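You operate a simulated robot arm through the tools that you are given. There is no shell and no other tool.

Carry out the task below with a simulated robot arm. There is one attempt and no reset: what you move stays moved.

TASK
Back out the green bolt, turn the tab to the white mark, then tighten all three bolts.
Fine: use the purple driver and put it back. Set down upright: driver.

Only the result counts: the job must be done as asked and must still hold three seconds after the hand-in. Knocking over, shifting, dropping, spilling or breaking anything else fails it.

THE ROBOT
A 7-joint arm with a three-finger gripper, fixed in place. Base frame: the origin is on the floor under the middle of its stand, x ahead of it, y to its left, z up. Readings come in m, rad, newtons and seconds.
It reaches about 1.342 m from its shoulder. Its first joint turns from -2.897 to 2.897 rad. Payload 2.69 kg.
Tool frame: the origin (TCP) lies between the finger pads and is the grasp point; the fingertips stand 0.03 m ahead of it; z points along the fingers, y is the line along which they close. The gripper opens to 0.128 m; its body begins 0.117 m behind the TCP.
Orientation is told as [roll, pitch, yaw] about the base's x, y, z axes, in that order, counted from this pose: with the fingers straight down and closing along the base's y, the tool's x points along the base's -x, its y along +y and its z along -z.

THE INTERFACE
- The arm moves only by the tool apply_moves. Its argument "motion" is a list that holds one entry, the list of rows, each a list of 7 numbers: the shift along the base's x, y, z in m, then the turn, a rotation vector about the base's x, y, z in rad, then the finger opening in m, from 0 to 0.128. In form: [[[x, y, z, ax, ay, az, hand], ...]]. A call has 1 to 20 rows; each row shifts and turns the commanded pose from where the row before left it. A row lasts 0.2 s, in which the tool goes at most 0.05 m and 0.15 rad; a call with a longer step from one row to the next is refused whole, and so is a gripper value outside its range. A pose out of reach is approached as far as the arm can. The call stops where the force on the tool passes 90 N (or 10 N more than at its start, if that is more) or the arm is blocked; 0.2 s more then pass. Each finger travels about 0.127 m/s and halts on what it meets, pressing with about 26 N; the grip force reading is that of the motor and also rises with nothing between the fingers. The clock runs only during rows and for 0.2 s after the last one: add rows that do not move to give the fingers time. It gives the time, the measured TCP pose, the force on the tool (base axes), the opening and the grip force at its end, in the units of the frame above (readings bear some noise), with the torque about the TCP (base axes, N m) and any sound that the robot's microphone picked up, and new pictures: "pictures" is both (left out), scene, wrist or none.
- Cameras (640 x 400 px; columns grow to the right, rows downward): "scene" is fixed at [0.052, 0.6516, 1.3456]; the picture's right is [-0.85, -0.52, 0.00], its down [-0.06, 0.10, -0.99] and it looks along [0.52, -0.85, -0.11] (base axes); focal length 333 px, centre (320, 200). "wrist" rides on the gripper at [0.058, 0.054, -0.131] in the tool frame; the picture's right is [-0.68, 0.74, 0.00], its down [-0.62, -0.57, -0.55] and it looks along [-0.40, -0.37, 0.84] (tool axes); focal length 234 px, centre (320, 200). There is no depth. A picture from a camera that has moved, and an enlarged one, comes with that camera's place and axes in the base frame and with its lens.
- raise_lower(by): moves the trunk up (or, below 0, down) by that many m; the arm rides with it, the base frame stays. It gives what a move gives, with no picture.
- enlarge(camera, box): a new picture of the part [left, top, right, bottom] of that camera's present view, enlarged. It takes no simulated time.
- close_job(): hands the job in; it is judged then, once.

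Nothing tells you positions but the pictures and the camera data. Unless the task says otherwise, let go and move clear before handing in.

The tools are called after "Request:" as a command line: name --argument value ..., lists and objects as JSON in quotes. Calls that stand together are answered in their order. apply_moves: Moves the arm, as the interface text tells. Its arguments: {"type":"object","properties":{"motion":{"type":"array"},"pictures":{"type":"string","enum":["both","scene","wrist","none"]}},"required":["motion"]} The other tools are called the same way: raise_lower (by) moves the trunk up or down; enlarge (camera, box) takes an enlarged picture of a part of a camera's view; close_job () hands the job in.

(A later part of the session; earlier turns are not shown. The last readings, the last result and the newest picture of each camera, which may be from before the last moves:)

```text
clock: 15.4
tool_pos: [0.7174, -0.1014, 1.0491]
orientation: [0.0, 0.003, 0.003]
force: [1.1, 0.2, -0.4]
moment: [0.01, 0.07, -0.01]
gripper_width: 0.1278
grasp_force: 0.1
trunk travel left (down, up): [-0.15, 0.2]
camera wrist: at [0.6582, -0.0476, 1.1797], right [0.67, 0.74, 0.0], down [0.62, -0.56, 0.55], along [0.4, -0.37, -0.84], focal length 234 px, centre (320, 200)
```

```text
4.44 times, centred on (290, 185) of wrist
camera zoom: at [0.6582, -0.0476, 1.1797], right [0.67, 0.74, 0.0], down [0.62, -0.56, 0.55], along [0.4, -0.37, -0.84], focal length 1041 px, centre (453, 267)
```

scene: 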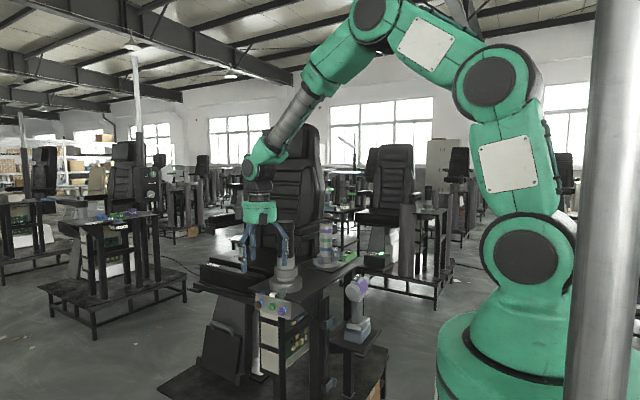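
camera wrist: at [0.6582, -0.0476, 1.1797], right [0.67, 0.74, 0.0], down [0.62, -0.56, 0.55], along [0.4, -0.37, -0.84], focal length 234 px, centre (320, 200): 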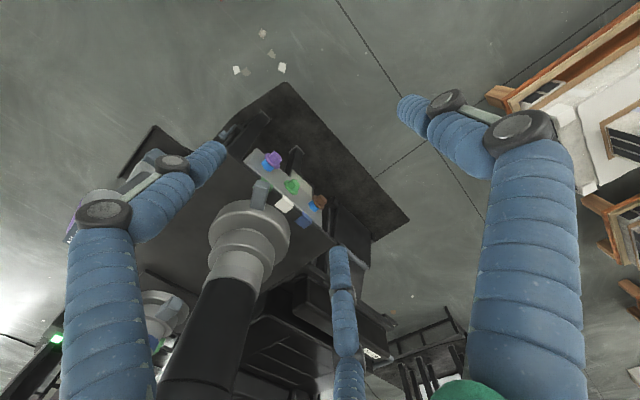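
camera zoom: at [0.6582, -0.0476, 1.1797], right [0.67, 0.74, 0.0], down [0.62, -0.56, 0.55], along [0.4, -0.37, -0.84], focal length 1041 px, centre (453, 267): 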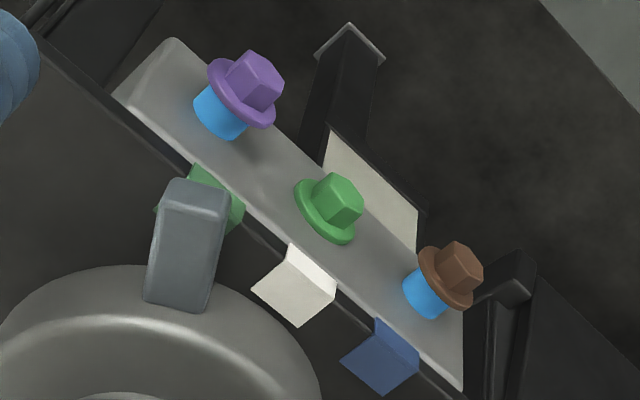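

The bolts are clearly visible: green is seated, while brown and purple stick out. I'll zoom in for precise measurement.

Request:
enlarge --camera "wrist" --box '[255, 145, 295, 185]'

Request:
enlarge --camera "wrist" --box '[275, 165, 335, 225]'

Request:
enlarge --camera "wrist" --box '[200, 160, 320, 280]'

Request:
enlarge --camera "scene" --box '[250, 280, 300, 320]'

```text
10.00 times, centred on (275, 165) of wrist
camera zoom: at [0.6582, -0.0476, 1.1797], right [0.67, 0.74, 0.0], down [0.62, -0.56, 0.55], along [0.4, -0.37, -0.84], focal length 2342 px, centre (770, 550)
```

zoom: 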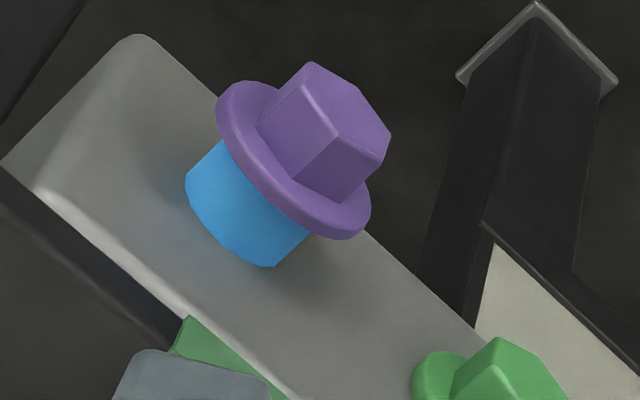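

```text
6.67 times, centred on (305, 195) of wrist
camera zoom: at [0.6582, -0.0476, 1.1797], right [0.67, 0.74, 0.0], down [0.62, -0.56, 0.55], along [0.4, -0.37, -0.84], focal length 1561 px, centre (420, 233)
```

zoom: 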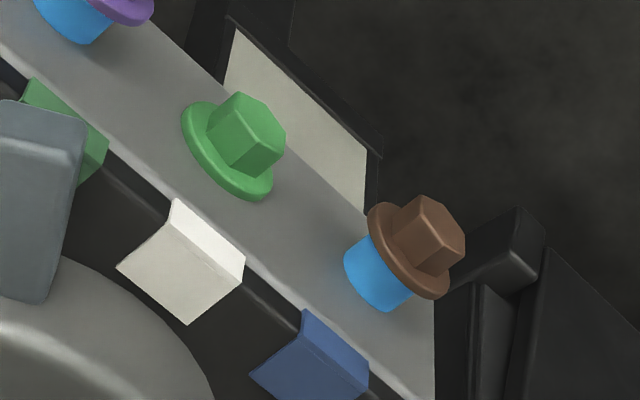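

```text
3.33 times, centred on (260, 220) of wrist
camera zoom: at [0.6582, -0.0476, 1.1797], right [0.67, 0.74, 0.0], down [0.62, -0.56, 0.55], along [0.4, -0.37, -0.84], focal length 781 px, centre (520, 133)
```

zoom: 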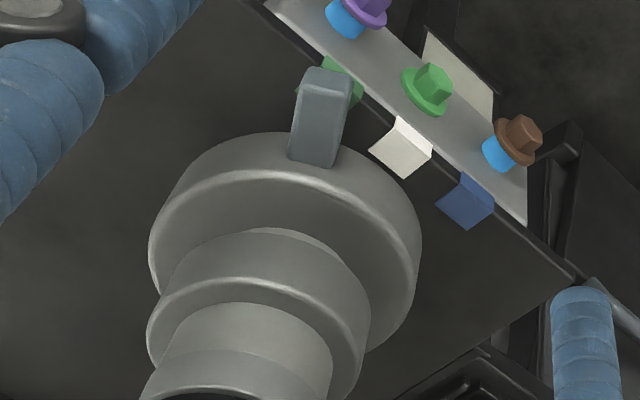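

```text
10.00 times, centred on (275, 300) of scene
camera zoom: at [0.052, 0.6516, 1.3456], right [-0.85, -0.52, 0.0], down [-0.06, 0.1, -0.99], along [0.52, -0.85, -0.11], focal length 3334 px, centre (770, -800)
```

zoom: 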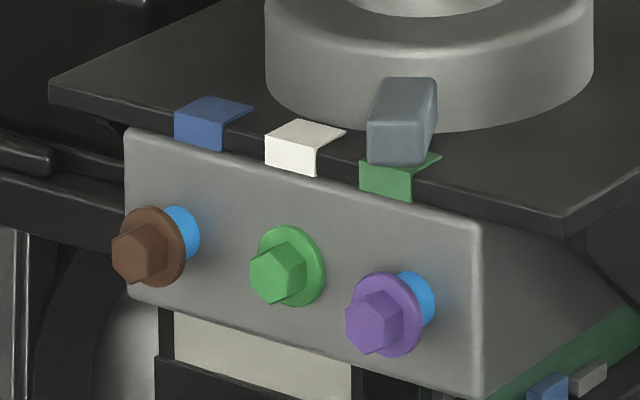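

I'll take a second look from lower and further back so the bolts can be triangulated precisely.

Request:
apply_moves --motion '[[[0, 0.04, -0.02, 0, 0, 0, 0.128], [0, 0.04, -0.025, 0, 0, 0, 0.128], [0, 0.02, -0.04, 0, 0, 0, 0.128], [0, 0, 0, 0, 0, 0, 0.128]]]' --pictures "wrist"

Request:
enlarge --camera "wrist" --box '[195, 195, 295, 285]'

Request:
enlarge --camera "wrist" --box '[180, 190, 330, 340]'

```text
clock: 16.4
tool_pos: [0.716, 0.001, 0.9628]
orientation: [-0.001, -0.001, 0.004]
force: [0.3, -0.5, -0.4]
moment: [-0.02, 0.04, 0.0]
gripper_width: 0.1279
grasp_force: 0.1
trunk travel left (down, up): [-0.15, 0.2]
camera wrist: at [0.6574, 0.0557, 1.0931], right [0.67, 0.74, 0.0], down [0.62, -0.56, 0.55], along [0.4, -0.37, -0.84], focal length 234 px, centre (320, 200)
```

wrist: 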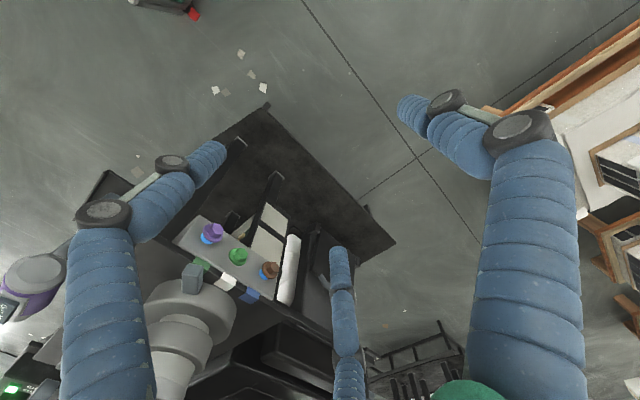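

```text
4.44 times, centred on (245, 240) of wrist
camera zoom: at [0.6574, 0.0557, 1.0931], right [0.67, 0.74, 0.0], down [0.62, -0.56, 0.55], along [0.4, -0.37, -0.84], focal length 1041 px, centre (653, 22)
```

zoom: 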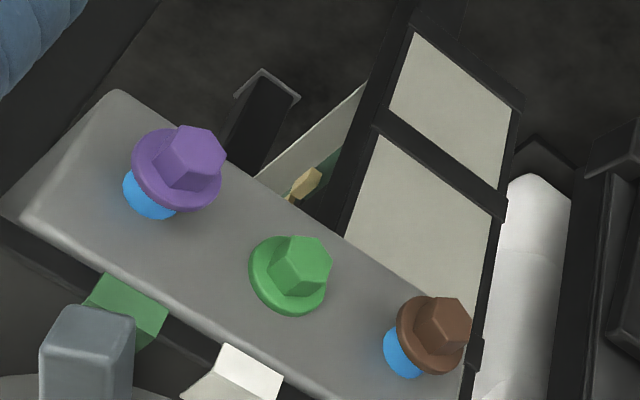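

```text
2.67 times, centred on (255, 265) of wrist
camera zoom: at [0.6574, 0.0557, 1.0931], right [0.67, 0.74, 0.0], down [0.62, -0.56, 0.55], along [0.4, -0.37, -0.84], focal length 624 px, centre (493, 27)
```

zoom: 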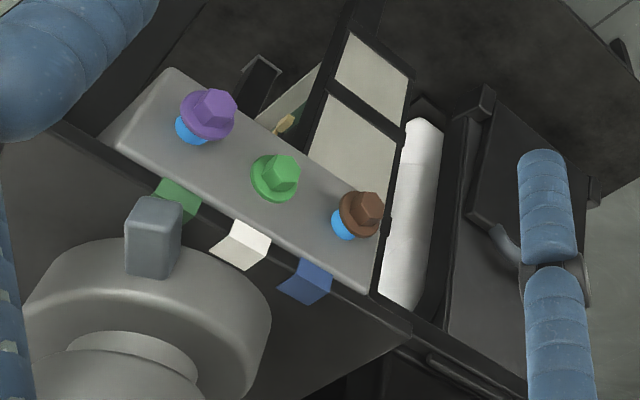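

Triangulated flange centres are purple (0.7155, -0.198, 0.847), green (0.768, -0.2126, 0.846) and brown (0.820, -0.200, 0.845). I'll zoom on the tab and collar from here as well.

Request:
enlarge --camera "wrist" --box '[160, 240, 260, 320]'

Request:
enlarge --camera "wrist" --box '[100, 240, 280, 400]'

```text
5.00 times, centred on (210, 280) of wrist
camera zoom: at [0.6574, 0.0557, 1.0931], right [0.67, 0.74, 0.0], down [0.62, -0.56, 0.55], along [0.4, -0.37, -0.84], focal length 1171 px, centre (870, -200)
```

zoom: 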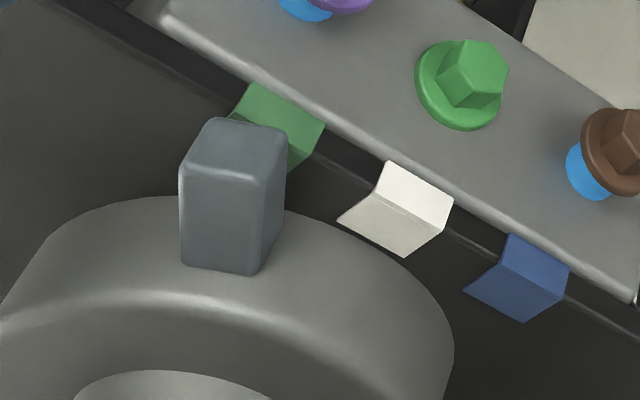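

```text
2.50 times, centred on (190, 320) of wrist
camera zoom: at [0.6574, 0.0557, 1.0931], right [0.67, 0.74, 0.0], down [0.62, -0.56, 0.55], along [0.4, -0.37, -0.84], focal length 585 px, centre (645, -100)
```

zoom: 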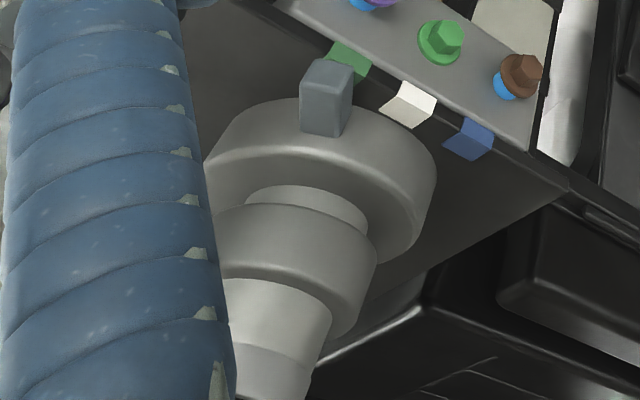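

The axis of the column is about (0.767, -0.285), the tab sits about 30° off, and the white mark is at x≈0.768. Next I'll return to hover above the driver at yaw 0 and plan the grasp: side fingers on the body flanks, thumb behind the back cap.

Request:
apply_moves --motion '[[[-0.034, -0.025, 0.021, 0, 0, 0, 0.128], [-0.034, -0.025, 0.021, 0, 0, 0, 0.128], [-0.034, -0.025, 0.021, 0, 0, 0, 0.128], [-0.034, -0.025, 0.021, 0, 0, 0, 0.128], [0, -0.045, -0.006, 0, 0, 0, 0.128], [0, -0.045, -0.006, 0, 0, 0, 0.128], [0, -0.045, -0.006, 0, 0, 0, 0.128], [0, -0.045, -0.006, 0, 0, 0, 0.128], [0, -0.045, -0.006, 0, 0, 0, 0.128], [0, -0.045, -0.006, 0, 0, 0, 0.128], [0, -0.045, -0.006, 0, 0, 0, 0.128], [0, -0.045, -0.006, 0, 0, 0, 0.128], [0, 0, 0, 0, 0, 0, 0.128]]]'

Request:
enlarge --camera "wrist" --box '[210, 80, 370, 260]'

```text
clock: 19.2
tool_pos: [0.5809, -0.4599, 0.9986]
orientation: [-0.001, -0.001, 0.005]
force: [0.3, 0.2, -0.4]
moment: [0.07, 0.02, 0.0]
gripper_width: 0.1281
grasp_force: 0.1
trunk travel left (down, up): [-0.15, 0.2]
camera wrist: at [0.5209, -0.4062, 1.1302], right [0.67, 0.74, 0.0], down [0.62, -0.56, 0.55], along [0.41, -0.37, -0.84], focal length 234 px, centre (320, 200)
```

scene: 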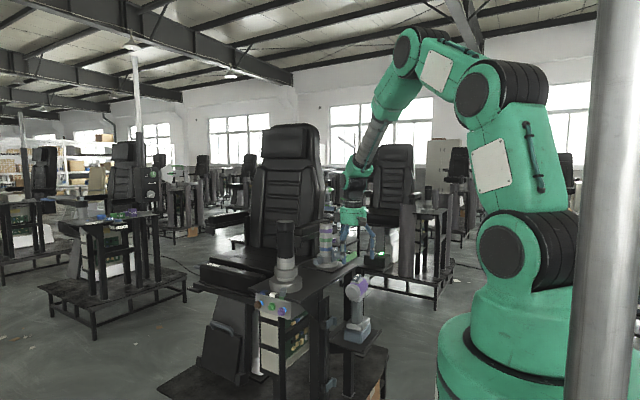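
wrist: 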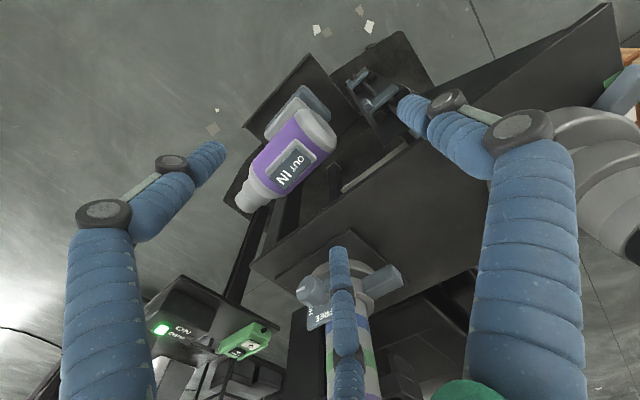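

```text
2.22 times, centred on (290, 170) of wrist
camera zoom: at [0.5209, -0.4062, 1.1302], right [0.67, 0.74, 0.0], down [0.62, -0.56, 0.55], along [0.41, -0.37, -0.84], focal length 520 px, centre (387, 267)
```

zoom: 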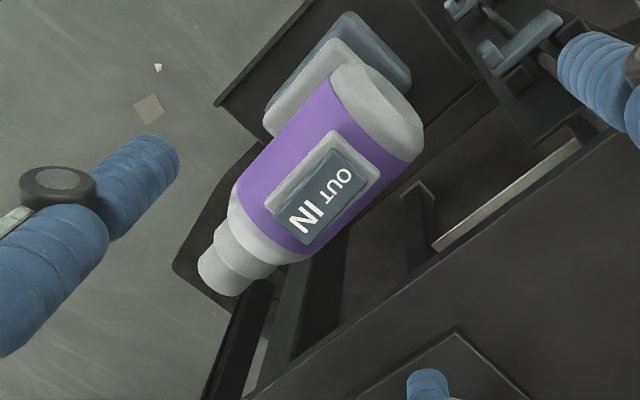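

The driver axis is at z≈0.859 with the nose turned about 3.5° toward +x. Its back end is at y≈-0.452 and its nose tip at about (0.585, -0.610). The table edge near x≈0.66 is close, so I'll part-close the hand and come down in stages.

Request:
apply_moves --motion '[[[-0.004, -0.013, 0, 0, 0, 0.055, 0.1], [0, -0.013, 0, 0, 0, 0, 0.1], [0, 0, -0.025, 0, 0, 0, 0.1], [0, 0, -0.025, 0, 0, 0, 0.1], [0, 0, 0, 0, 0, 0, 0.1]]]'

Request:
enlarge --camera "wrist" --box '[200, 80, 420, 280]'

Request:
enlarge --camera "scene" --box '[330, 230, 390, 320]'

```text
clock: 20.4
tool_pos: [0.577, -0.4874, 0.9488]
orientation: [0.0, -0.001, 0.057]
force: [0.4, 0.0, 0.1]
moment: [0.01, 0.0, 0.03]
gripper_width: 0.1
grasp_force: 0.1
trunk travel left (down, up): [-0.15, 0.2]
camera wrist: at [0.5151, -0.4359, 1.0805], right [0.63, 0.77, 0.0], down [0.65, -0.53, 0.55], along [0.42, -0.35, -0.84], focal length 234 px, centre (320, 200)
```

scene: 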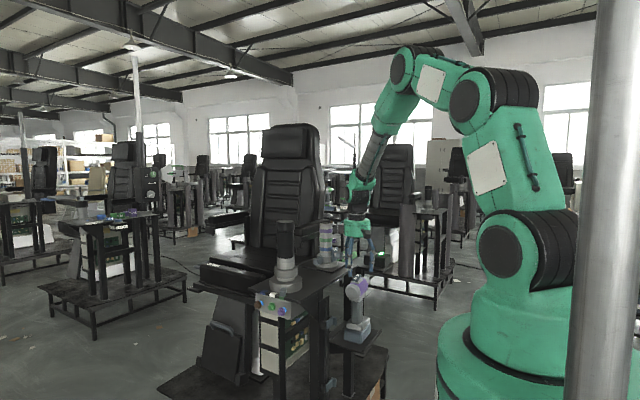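
wrist: 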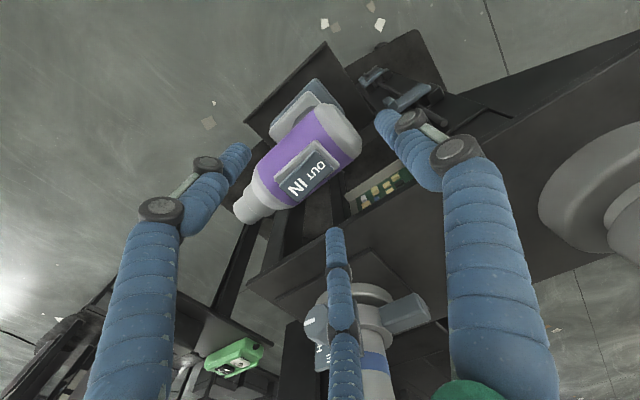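

```text
2.00 times, centred on (310, 180) of wrist
camera zoom: at [0.5151, -0.4359, 1.0805], right [0.63, 0.77, 0.0], down [0.65, -0.53, 0.55], along [0.42, -0.35, -0.84], focal length 468 px, centre (340, 240)
```

zoom: 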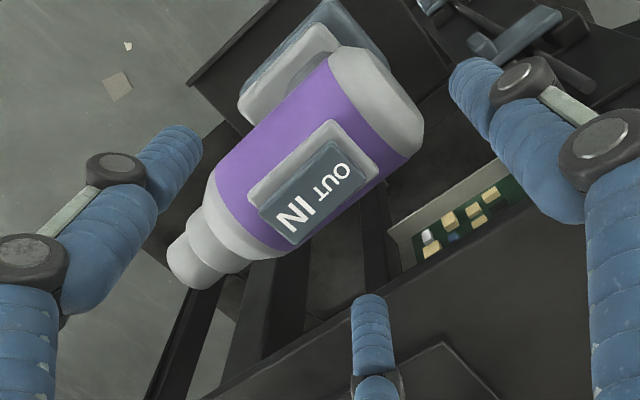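

```text
4.44 times, centred on (360, 275) of scene
camera zoom: at [0.052, 0.6516, 1.3456], right [-0.85, -0.52, 0.0], down [-0.06, 0.1, -0.99], along [0.52, -0.85, -0.11], focal length 1482 px, centre (142, -133)
```

zoom: 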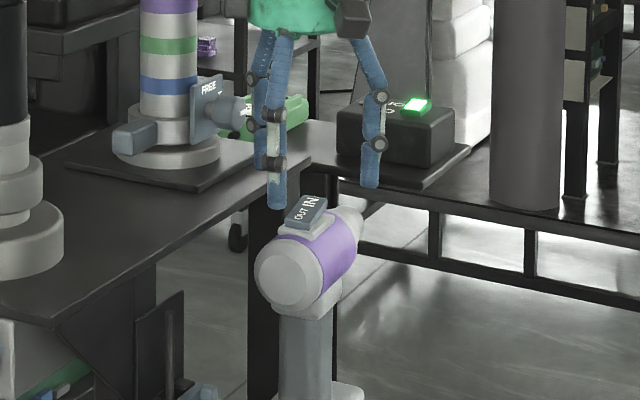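

The hand is centred on the body. I'll narrow the opening to 0.088 m to clear the table edge and descend in two stages.

Request:
apply_moves --motion '[[[0.001, 0, 0, 0, 0, -0.01, 0.088], [0, 0, -0.015, 0, 0, 0, 0.088], [0, 0, -0.015, 0, 0, 0, 0.088], [0, 0, -0.01, 0, 0, 0, 0.088], [0, 0, 0, 0, 0, 0, 0.088]]]'

Request:
enlarge --camera "wrist" --box '[200, 80, 420, 280]'

Request:
enlarge --camera "scene" --box '[330, 250, 390, 310]'

```text
clock: 21.6
tool_pos: [0.5775, -0.4865, 0.9101]
orientation: [0.0, 0.001, 0.048]
force: [-0.6, 0.5, 0.4]
moment: [-0.04, -0.02, 0.01]
gripper_width: 0.0883
grasp_force: 0.0
trunk travel left (down, up): [-0.15, 0.2]
camera wrist: at [0.5155, -0.4352, 1.0417], right [0.64, 0.77, 0.0], down [0.64, -0.54, 0.55], along [0.42, -0.35, -0.84], focal length 234 px, centre (320, 200)
```

scene: 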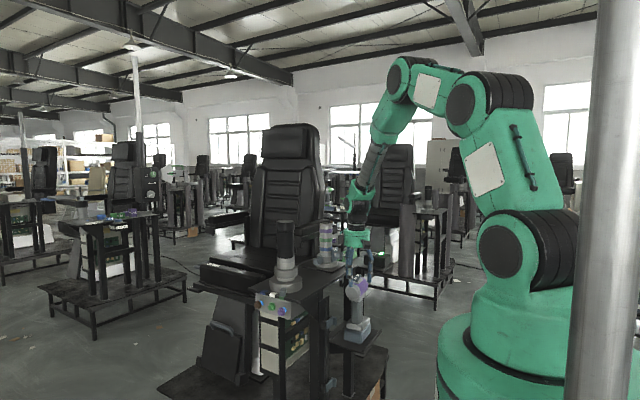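
wrist: 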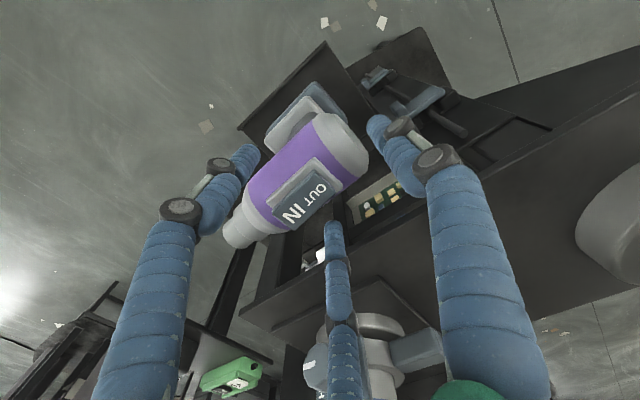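

```text
2.00 times, centred on (310, 180) of wrist
camera zoom: at [0.5155, -0.4352, 1.0417], right [0.64, 0.77, 0.0], down [0.64, -0.54, 0.55], along [0.42, -0.35, -0.84], focal length 468 px, centre (340, 240)
```

zoom: 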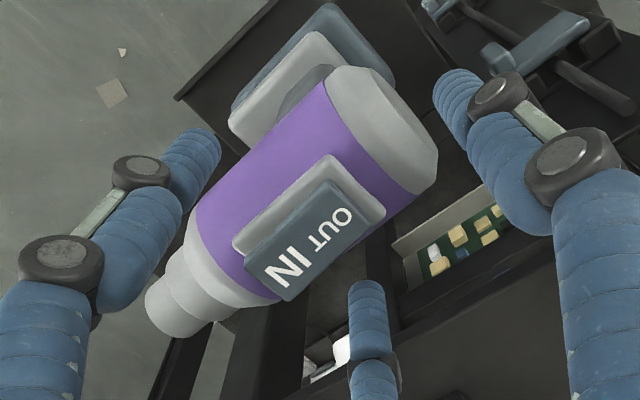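

```text
6.67 times, centred on (360, 280) of scene
camera zoom: at [0.052, 0.6516, 1.3456], right [-0.85, -0.52, 0.0], down [-0.06, 0.1, -0.99], along [0.52, -0.85, -0.11], focal length 2222 px, centre (53, -333)
```

zoom: 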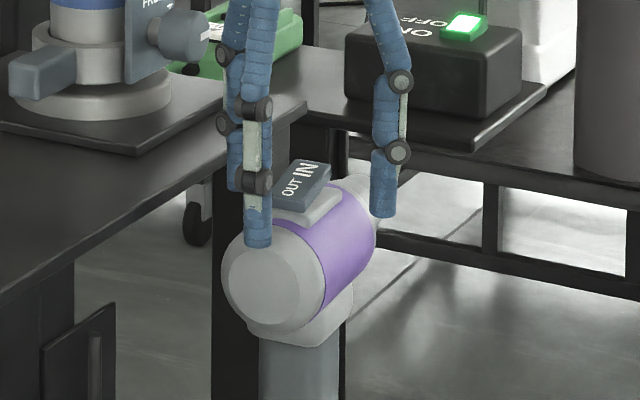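

Clearances look fine on all three fingers. I'll continue down to axis height.

Request:
apply_moves --motion '[[[0, 0.001, -0.01, 0, 0, 0, 0.088], [0, 0, -0.01, 0, 0, 0, 0.088], [0, 0, -0.008, 0, 0, 0, 0.088]]]' --pictures "wrist"

Request:
enlarge --camera "scene" --box '[330, 250, 390, 310]'

Request:
enlarge --camera "wrist" --box '[200, 80, 420, 280]'

```text
clock: 22.4
tool_pos: [0.5793, -0.4847, 0.8834]
orientation: [-0.001, 0.001, 0.05]
force: [0.6, -0.2, -0.3]
moment: [-0.03, 0.01, -0.03]
gripper_width: 0.0879
grasp_force: 0.1
trunk travel left (down, up): [-0.15, 0.2]
camera wrist: at [0.5168, -0.4326, 1.0146], right [0.64, 0.77, 0.0], down [0.64, -0.54, 0.55], along [0.42, -0.35, -0.84], focal length 234 px, centre (320, 200)
```

wrist: 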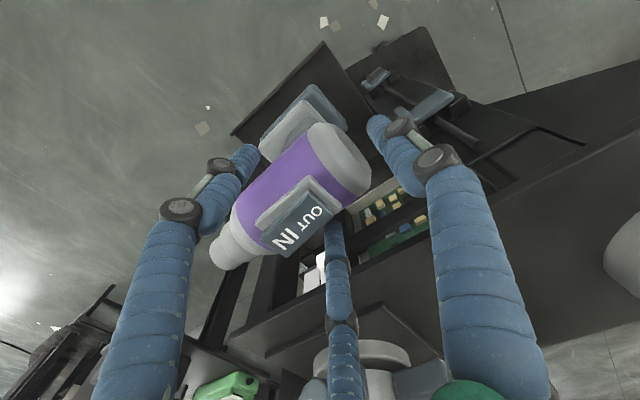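

```text
6.67 times, centred on (360, 280) of scene
camera zoom: at [0.052, 0.6516, 1.3456], right [-0.85, -0.52, 0.0], down [-0.06, 0.1, -0.99], along [0.52, -0.85, -0.11], focal length 2222 px, centre (53, -333)
```

zoom: 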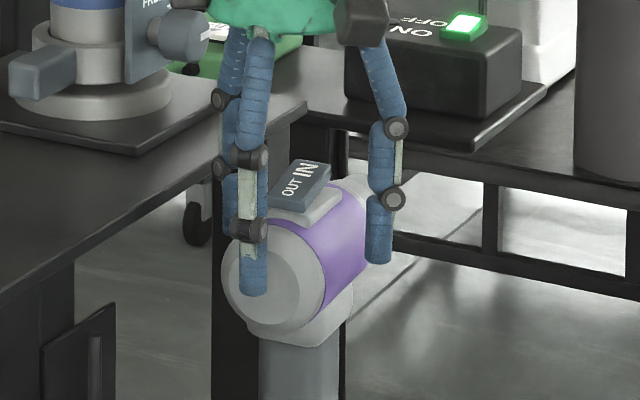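

```text
2.00 times, centred on (310, 180) of wrist
camera zoom: at [0.5168, -0.4326, 1.0146], right [0.64, 0.77, 0.0], down [0.64, -0.54, 0.55], along [0.42, -0.35, -0.84], focal length 468 px, centre (340, 240)
```

zoom: 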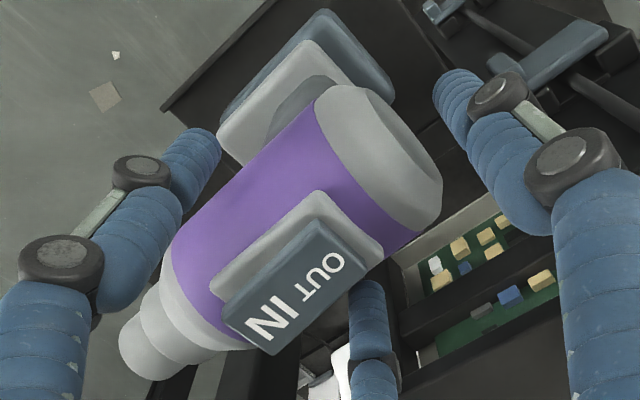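

Request:
apply_moves --motion '[[[0, 0, -0.008, 0, 0, 0, 0.088], [0, 0, -0.008, 0, 0, 0, 0.088], [0, 0, -0.006, 0, 0, 0, 0.088]]]' --pictures "wrist"

Request:
enlarge --camera "scene" --box '[330, 250, 390, 310]'

Request:
enlarge --camera "wrist" --box '[200, 80, 420, 280]'

```text
clock: 23.2
tool_pos: [0.5803, -0.4856, 0.8606]
orientation: [0.0, 0.001, 0.049]
force: [0.8, 0.2, 0.6]
moment: [0.0, 0.02, 0.02]
gripper_width: 0.088
grasp_force: 0.1
trunk travel left (down, up): [-0.15, 0.2]
camera wrist: at [0.5177, -0.434, 0.9912], right [0.64, 0.77, 0.0], down [0.64, -0.54, 0.55], along [0.42, -0.35, -0.84], focal length 234 px, centre (320, 200)
```

wrist: 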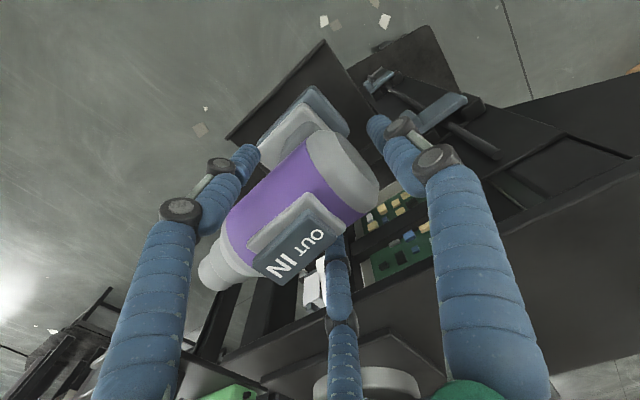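

```text
6.67 times, centred on (360, 280) of scene
camera zoom: at [0.052, 0.6516, 1.3456], right [-0.85, -0.52, 0.0], down [-0.06, 0.1, -0.99], along [0.52, -0.85, -0.11], focal length 2222 px, centre (53, -333)
```

zoom: 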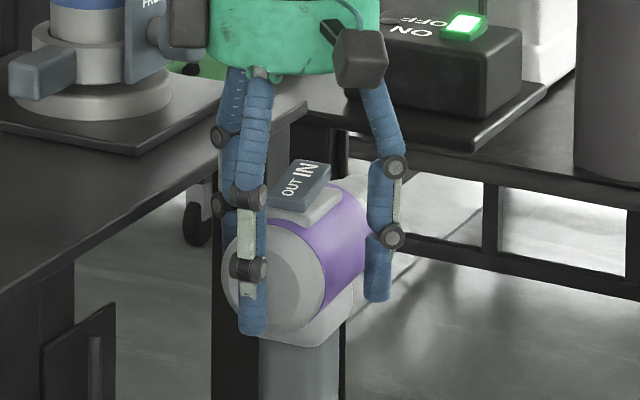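

```text
2.00 times, centred on (310, 180) of wrist
camera zoom: at [0.5177, -0.434, 0.9912], right [0.64, 0.77, 0.0], down [0.64, -0.54, 0.55], along [0.42, -0.35, -0.84], focal length 468 px, centre (340, 240)
```

zoom: 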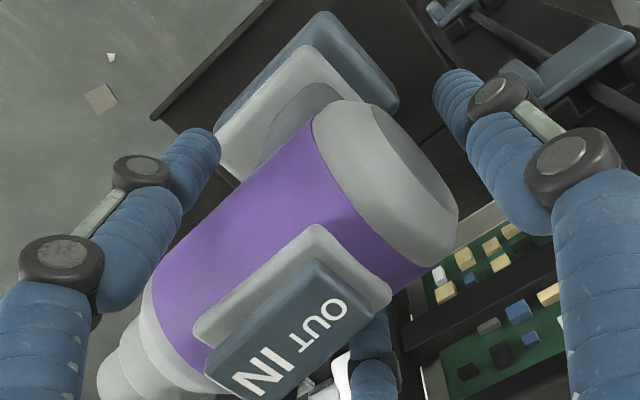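

All three fingers are around the body with no contact. Now I'll close gently on it.

Request:
apply_moves --motion '[[[0, 0, 0, 0, 0, 0, 0.074], [0, 0, 0, 0, 0, 0, 0.066], [0, 0, 0, 0, 0, 0, 0.058]]]' --pictures "wrist"

Request:
enlarge --camera "scene" --box '[330, 250, 390, 310]'

Request:
enlarge --camera "wrist" --box '[200, 80, 420, 280]'

```text
clock: 24.0
tool_pos: [0.5802, -0.4861, 0.8606]
orientation: [-0.002, 0.0, 0.048]
force: [3.6, -1.6, 2.5]
moment: [-0.1, -0.15, 0.05]
gripper_width: 0.0727
grasp_force: 9.9
trunk travel left (down, up): [-0.15, 0.2]
camera wrist: at [0.518, -0.4343, 0.9919], right [0.64, 0.77, 0.0], down [0.64, -0.54, 0.55], along [0.42, -0.35, -0.84], focal length 234 px, centre (320, 200)
```

wrist: 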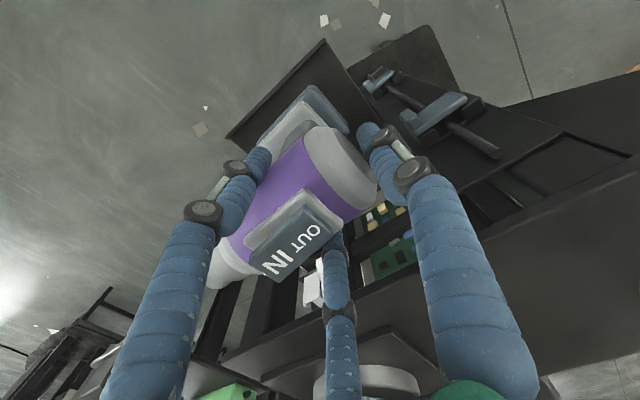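

```text
6.67 times, centred on (360, 280) of scene
camera zoom: at [0.052, 0.6516, 1.3456], right [-0.85, -0.52, 0.0], down [-0.06, 0.1, -0.99], along [0.52, -0.85, -0.11], focal length 2222 px, centre (53, -333)
```

zoom: 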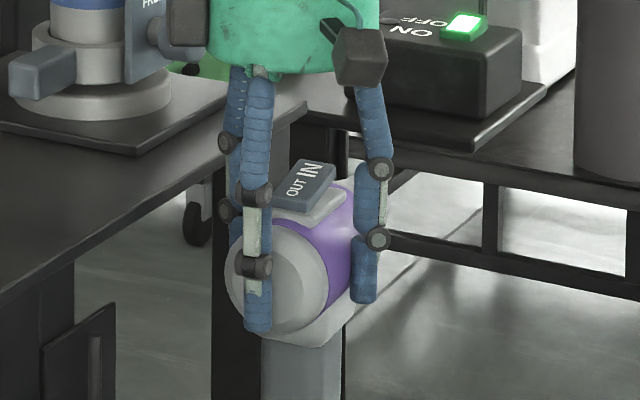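

```text
2.00 times, centred on (310, 180) of wrist
camera zoom: at [0.518, -0.4343, 0.9919], right [0.64, 0.77, 0.0], down [0.64, -0.54, 0.55], along [0.42, -0.35, -0.84], focal length 468 px, centre (340, 240)
```

zoom: 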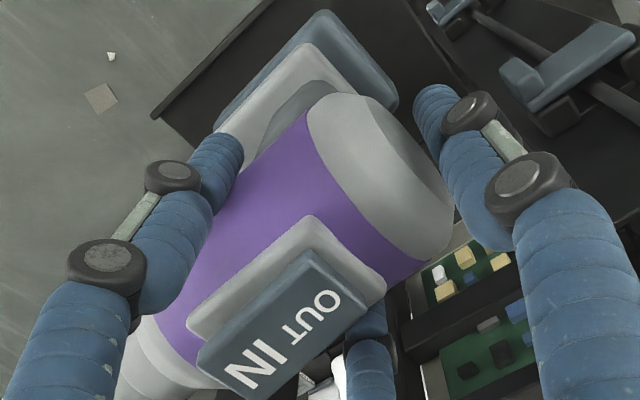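

Request:
apply_moves --motion '[[[0, 0, 0, 0, 0, 0, 0.05], [0, 0, 0, 0, 0, 0, 0.04], [0, 0, 0, 0, 0, 0, 0.03], [0, 0, 0, 0, 0, 0, 0.03]]]' --pictures "wrist"

Request:
enlarge --camera "scene" --box '[330, 250, 390, 310]'

Request:
enlarge --camera "wrist" --box '[200, 80, 420, 280]'

```text
clock: 25.0
tool_pos: [0.5788, -0.4858, 0.8598]
orientation: [0.001, -0.001, 0.049]
force: [2.3, -2.7, 4.2]
moment: [-0.08, 0.04, 0.07]
gripper_width: 0.0716
grasp_force: 25.8
trunk travel left (down, up): [-0.15, 0.2]
camera wrist: at [0.5178, -0.4341, 0.9918], right [0.64, 0.77, 0.0], down [0.64, -0.54, 0.55], along [0.42, -0.35, -0.84], focal length 234 px, centre (320, 200)
```

wrist: 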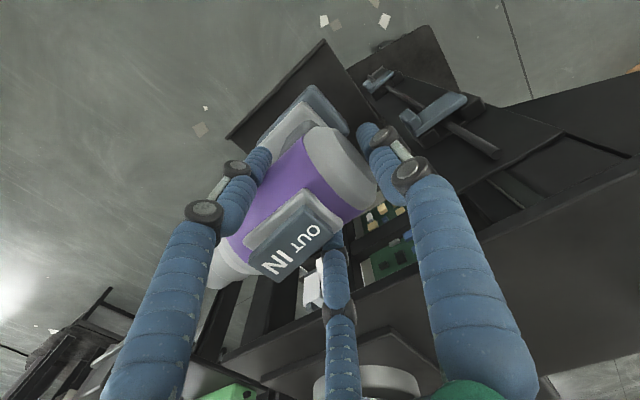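

```text
6.67 times, centred on (360, 280) of scene
camera zoom: at [0.052, 0.6516, 1.3456], right [-0.85, -0.52, 0.0], down [-0.06, 0.1, -0.99], along [0.52, -0.85, -0.11], focal length 2222 px, centre (53, -333)
```

zoom: 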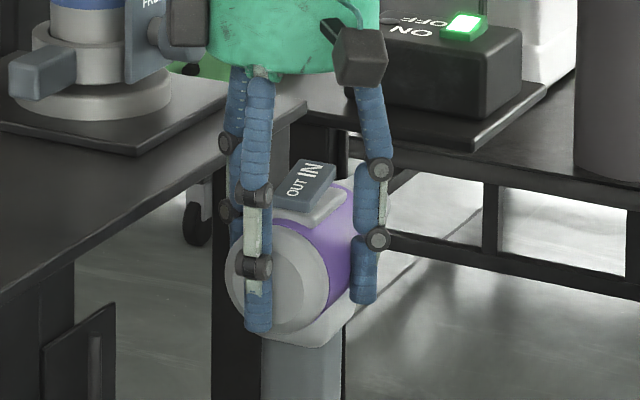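

```text
2.00 times, centred on (310, 180) of wrist
camera zoom: at [0.5178, -0.4341, 0.9918], right [0.64, 0.77, 0.0], down [0.64, -0.54, 0.55], along [0.42, -0.35, -0.84], focal length 468 px, centre (340, 240)
```

zoom: 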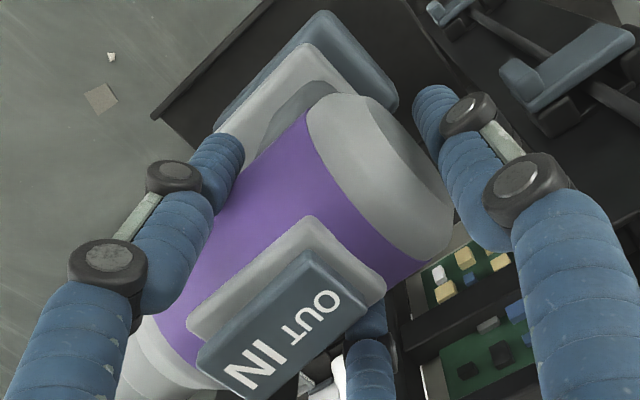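

The grip is at 25.8 N. I'll record the base position on the shelf, then lift slightly and check for slip.

Request:
enlarge --camera "scene" --box '[335, 295, 385, 345]'

Request:
apply_moves --motion '[[[0, 0, 0.005, 0, 0, 0, 0.03], [0, 0, 0.01, 0, 0, 0, 0.03], [0, 0, 0.01, 0, 0, 0, 0.03], [0, 0, 0, 0, 0, 0, 0.03]]]'

Request:
enlarge --camera "scene" --box '[330, 250, 390, 340]'

Request:
enlarge --camera "wrist" --box '[200, 80, 420, 280]'

```text
8.00 times, centred on (360, 320) of scene
camera zoom: at [0.052, 0.6516, 1.3456], right [-0.85, -0.52, 0.0], down [-0.06, 0.1, -0.99], along [0.52, -0.85, -0.11], focal length 2667 px, centre (0, -760)
```

zoom: 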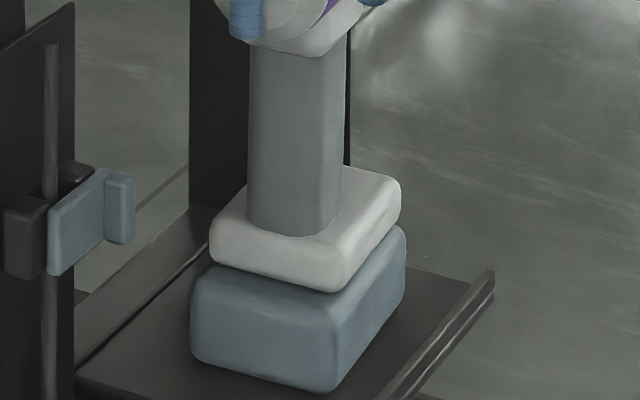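

```text
clock: 26.0
tool_pos: [0.5802, -0.4858, 0.8868]
orientation: [0.0, -0.001, 0.05]
force: [0.1, 0.2, -7.4]
moment: [0.29, 0.01, -0.01]
gripper_width: 0.0716
grasp_force: 26.4
trunk travel left (down, up): [-0.15, 0.2]
camera wrist: at [0.5184, -0.4343, 1.0173], right [0.64, 0.77, 0.0], down [0.64, -0.54, 0.55], along [0.42, -0.35, -0.84], focal length 234 px, centre (320, 200)
```

scene: 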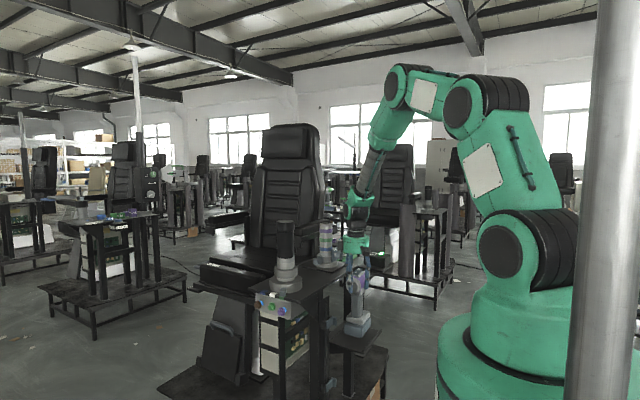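
wrist: 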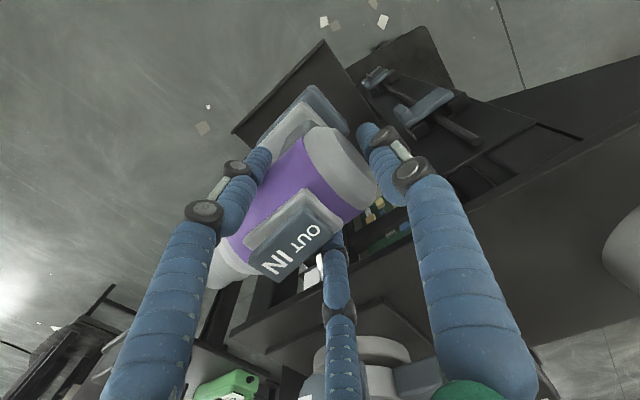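

```text
4.44 times, centred on (360, 295) of scene
camera zoom: at [0.052, 0.6516, 1.3456], right [-0.85, -0.52, 0.0], down [-0.06, 0.1, -0.99], along [0.52, -0.85, -0.11], focal length 1482 px, centre (142, -222)
```

zoom: 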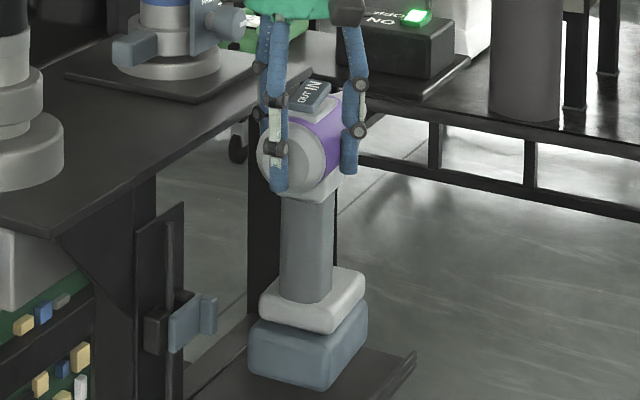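

```text
2.00 times, centred on (310, 180) of wrist
camera zoom: at [0.5184, -0.4343, 1.0173], right [0.64, 0.77, 0.0], down [0.64, -0.54, 0.55], along [0.42, -0.35, -0.84], focal length 468 px, centre (340, 240)
```

zoom: 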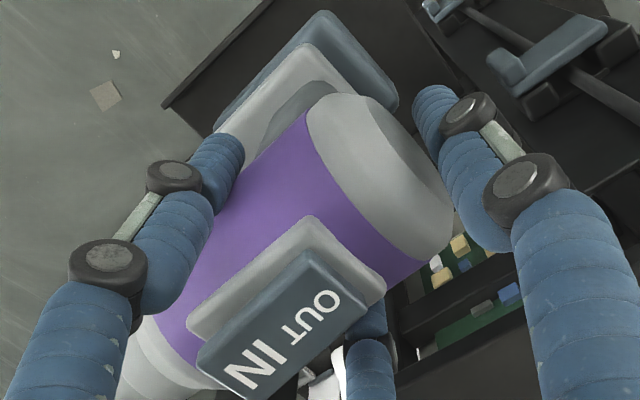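

The driver is held firmly (about 7.4 N weight) and hasn't slipped. I'll lift it clear and carry it around the table corner toward the bolts, turning the hand back to yaw 0.

Request:
apply_moves --motion '[[[0, 0, 0.02, 0, 0, 0, 0.03], [0, 0, 0.035, 0, 0, 0, 0.03], [0, 0, 0.035, 0, 0, 0, 0.03], [0, 0, 0.035, 0, 0, 0, 0.03], [-0.02, 0.015, 0, 0, 0, -0.01, 0.03], [-0.03, 0.02, 0, 0, 0, -0.013, 0.03], [-0.03, 0.025, 0, 0, 0, -0.013, 0.03], [0, 0.035, 0, 0, 0, -0.013, 0.03], [0, 0.04, 0, 0, 0, 0, 0.03], [0, 0.04, 0, 0, 0, 0, 0.03], [0, 0.04, 0, 0, 0, 0, 0.03], [0, 0.04, 0, 0, 0, 0, 0.03], [0, 0.04, 0, 0, 0, 0, 0.03], [0, 0.04, 0, 0, 0, 0, 0.03], [0, 0.04, 0, 0, 0, 0, 0.03], [0, 0.04, 0, 0, 0, 0, 0.03], [0, 0.02, 0, 0, 0, 0, 0.03], [0, 0, 0, 0, 0, 0, 0.03]]]'

```text
clock: 29.8
tool_pos: [0.5002, -0.0497, 1.0098]
orientation: [-0.001, 0.001, 0.0]
force: [0.0, -0.4, -9.0]
moment: [0.28, -0.02, 0.02]
gripper_width: 0.0718
grasp_force: 25.9
trunk travel left (down, up): [-0.15, 0.2]
camera wrist: at [0.441, 0.0047, 1.1416], right [0.68, 0.74, 0.0], down [0.62, -0.57, 0.55], along [0.4, -0.37, -0.84], focal length 234 px, centre (320, 200)
```

scene: 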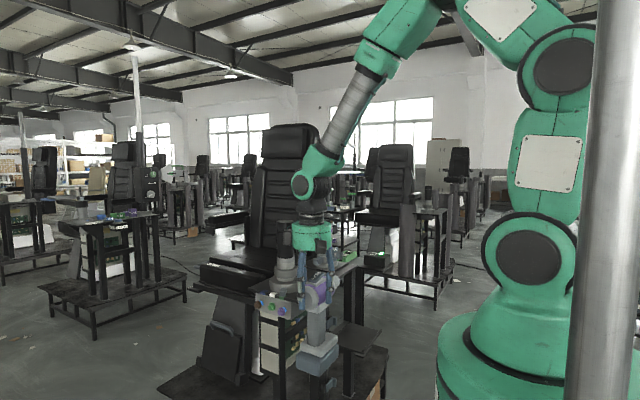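
wrist: 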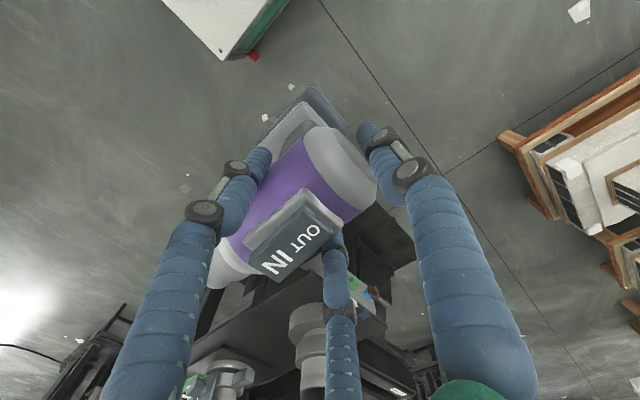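

Request:
apply_moves --motion '[[[0.01, 0.03, 0, 0, 0, 0, 0.03], [0.03, 0.005, 0, 0, 0, 0, 0.03], [0.04, 0, 0, 0, 0, 0, 0.03], [0.04, 0, 0, 0, 0, 0, 0.03], [0.04, 0, 0, 0, 0, 0, 0.03], [0.04, 0, 0, 0, 0, 0, 0.03], [0.04, 0, 0, 0, 0, 0, 0.03], [0.028, 0, -0.02, 0, 0, 0, 0.03], [0, 0, -0.03, 0, 0, 0, 0.03], [0, 0, -0.03, 0, 0, 0, 0.03], [0, 0, -0.03, 0, 0, 0, 0.03], [0, 0, 0, 0, 0, 0, 0.03]]]'

Request:
enlarge --camera "scene" --box '[230, 240, 330, 330]'

Request:
enlarge --camera "wrist" --box '[180, 180, 380, 380]'

```text
clock: 32.4
tool_pos: [0.7673, -0.0162, 0.8979]
orientation: [0.0, 0.0, -0.001]
force: [0.1, 0.3, -9.8]
moment: [0.29, 0.04, -0.01]
gripper_width: 0.0714
grasp_force: 25.4
trunk travel left (down, up): [-0.15, 0.2]
camera wrist: at [0.709, 0.0381, 1.0301], right [0.68, 0.74, 0.0], down [0.62, -0.57, 0.55], along [0.4, -0.37, -0.84], focal length 234 px, centre (320, 200)
```

scene: 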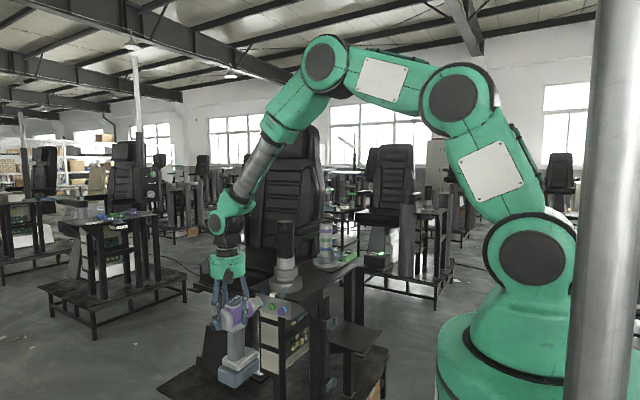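
wrist: 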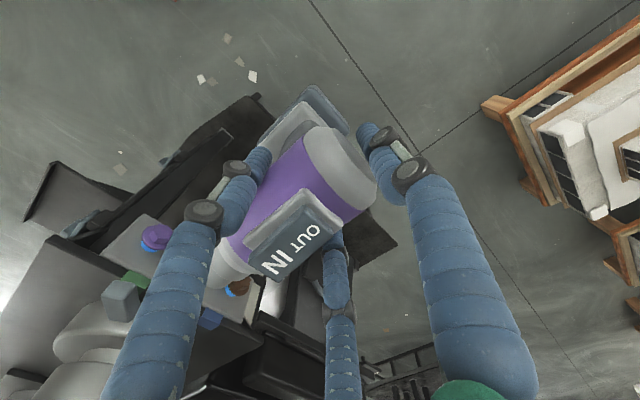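

```text
4.44 times, centred on (280, 285) of scene
camera zoom: at [0.052, 0.6516, 1.3456], right [-0.85, -0.52, 0.0], down [-0.06, 0.1, -0.99], along [0.52, -0.85, -0.11], focal length 1482 px, centre (498, -178)
```

zoom: 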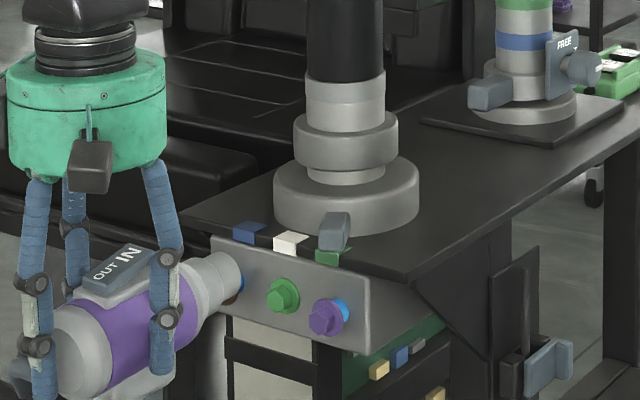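

```text
2.00 times, centred on (280, 280) of wrist
camera zoom: at [0.709, 0.0381, 1.0301], right [0.68, 0.74, 0.0], down [0.62, -0.57, 0.55], along [0.4, -0.37, -0.84], focal length 468 px, centre (400, 40)
```

zoom: 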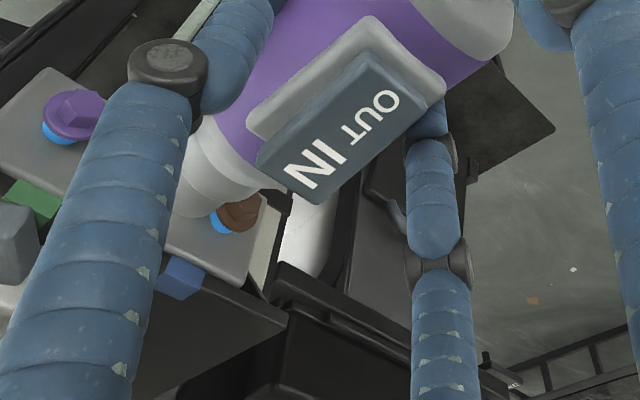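

The driver nose is clearly visible from the scene camera. I'll lower it to bolt height and approach the green bolt, stopping short of contact.

Request:
apply_moves --motion '[[[0, 0, -0.025, 0, 0, 0, 0.03], [0, 0, -0.025, 0, 0, 0, 0.03], [0, -0.015, 0, 0, 0, 0, 0.03], [0, -0.015, 0, 0, 0, 0, 0.03], [0, 0, 0, 0, 0, 0, 0.03]]]'

Request:
enlarge --camera "scene" --box '[240, 280, 300, 325]'

Request:
enlarge --camera "wrist" --box '[140, 200, 300, 360]'

```text
clock: 33.6
tool_pos: [0.7677, -0.0454, 0.8506]
orientation: [0.002, 0.001, 0.001]
force: [-0.7, -0.4, -8.2]
moment: [0.31, -0.02, 0.03]
gripper_width: 0.0714
grasp_force: 26.0
trunk travel left (down, up): [-0.15, 0.2]
camera wrist: at [0.7075, 0.0089, 0.9816], right [0.68, 0.74, 0.0], down [0.62, -0.57, 0.55], along [0.4, -0.37, -0.84], focal length 234 px, centre (320, 200)
```

scene: 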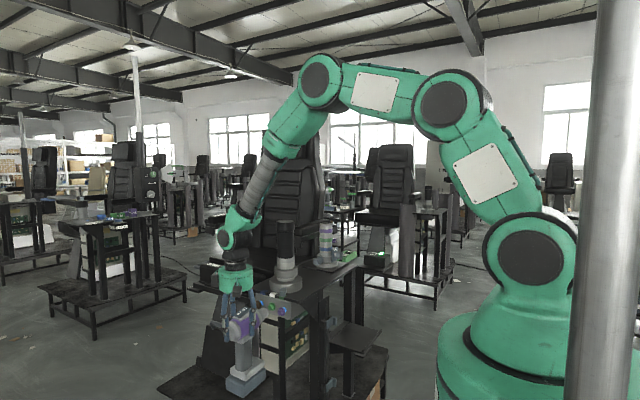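
wrist: 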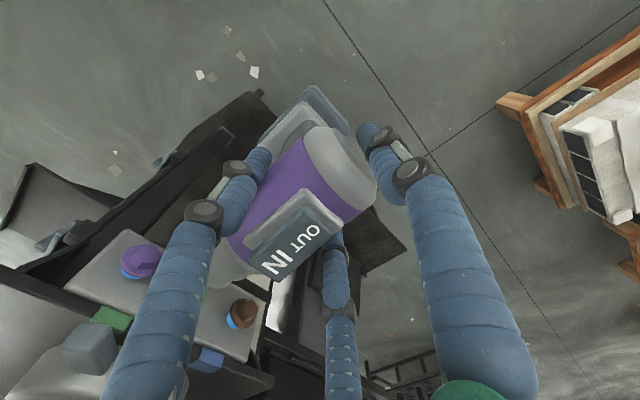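

```text
8.89 times, centred on (270, 302) of scene
camera zoom: at [0.052, 0.6516, 1.3456], right [-0.85, -0.52, 0.0], down [-0.06, 0.1, -0.99], along [0.52, -0.85, -0.11], focal length 2963 px, centre (764, -711)
```

zoom: 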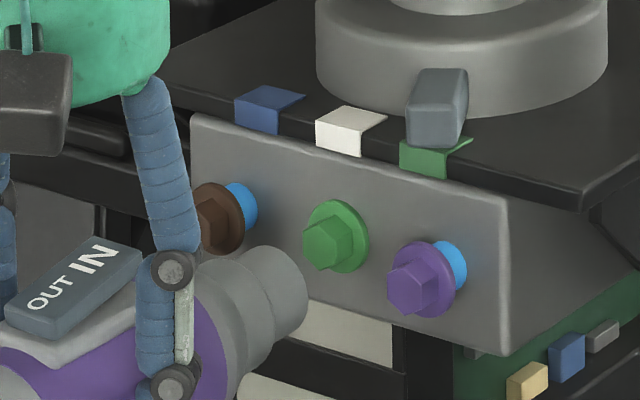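

```text
2.50 times, centred on (220, 280) of wrist
camera zoom: at [0.7075, 0.0089, 0.9816], right [0.68, 0.74, 0.0], down [0.62, -0.57, 0.55], along [0.4, -0.37, -0.84], focal length 585 px, centre (570, 0)
```

zoom: 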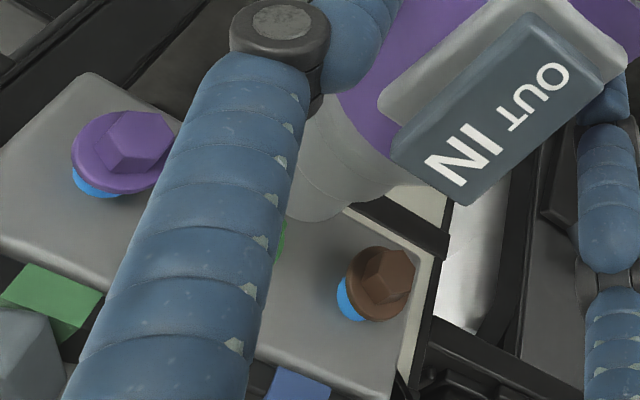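

Request:
enlarge --camera "scene" --box '[255, 293, 285, 318]'

```text
16.00 times, centred on (270, 306) of scene
camera zoom: at [0.052, 0.6516, 1.3456], right [-0.85, -0.52, 0.0], down [-0.06, 0.1, -0.99], along [0.52, -0.85, -0.11], focal length 5334 px, centre (1120, -1488)
```

zoom: 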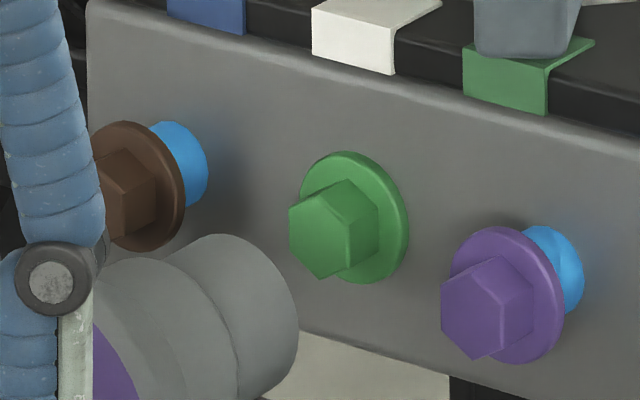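

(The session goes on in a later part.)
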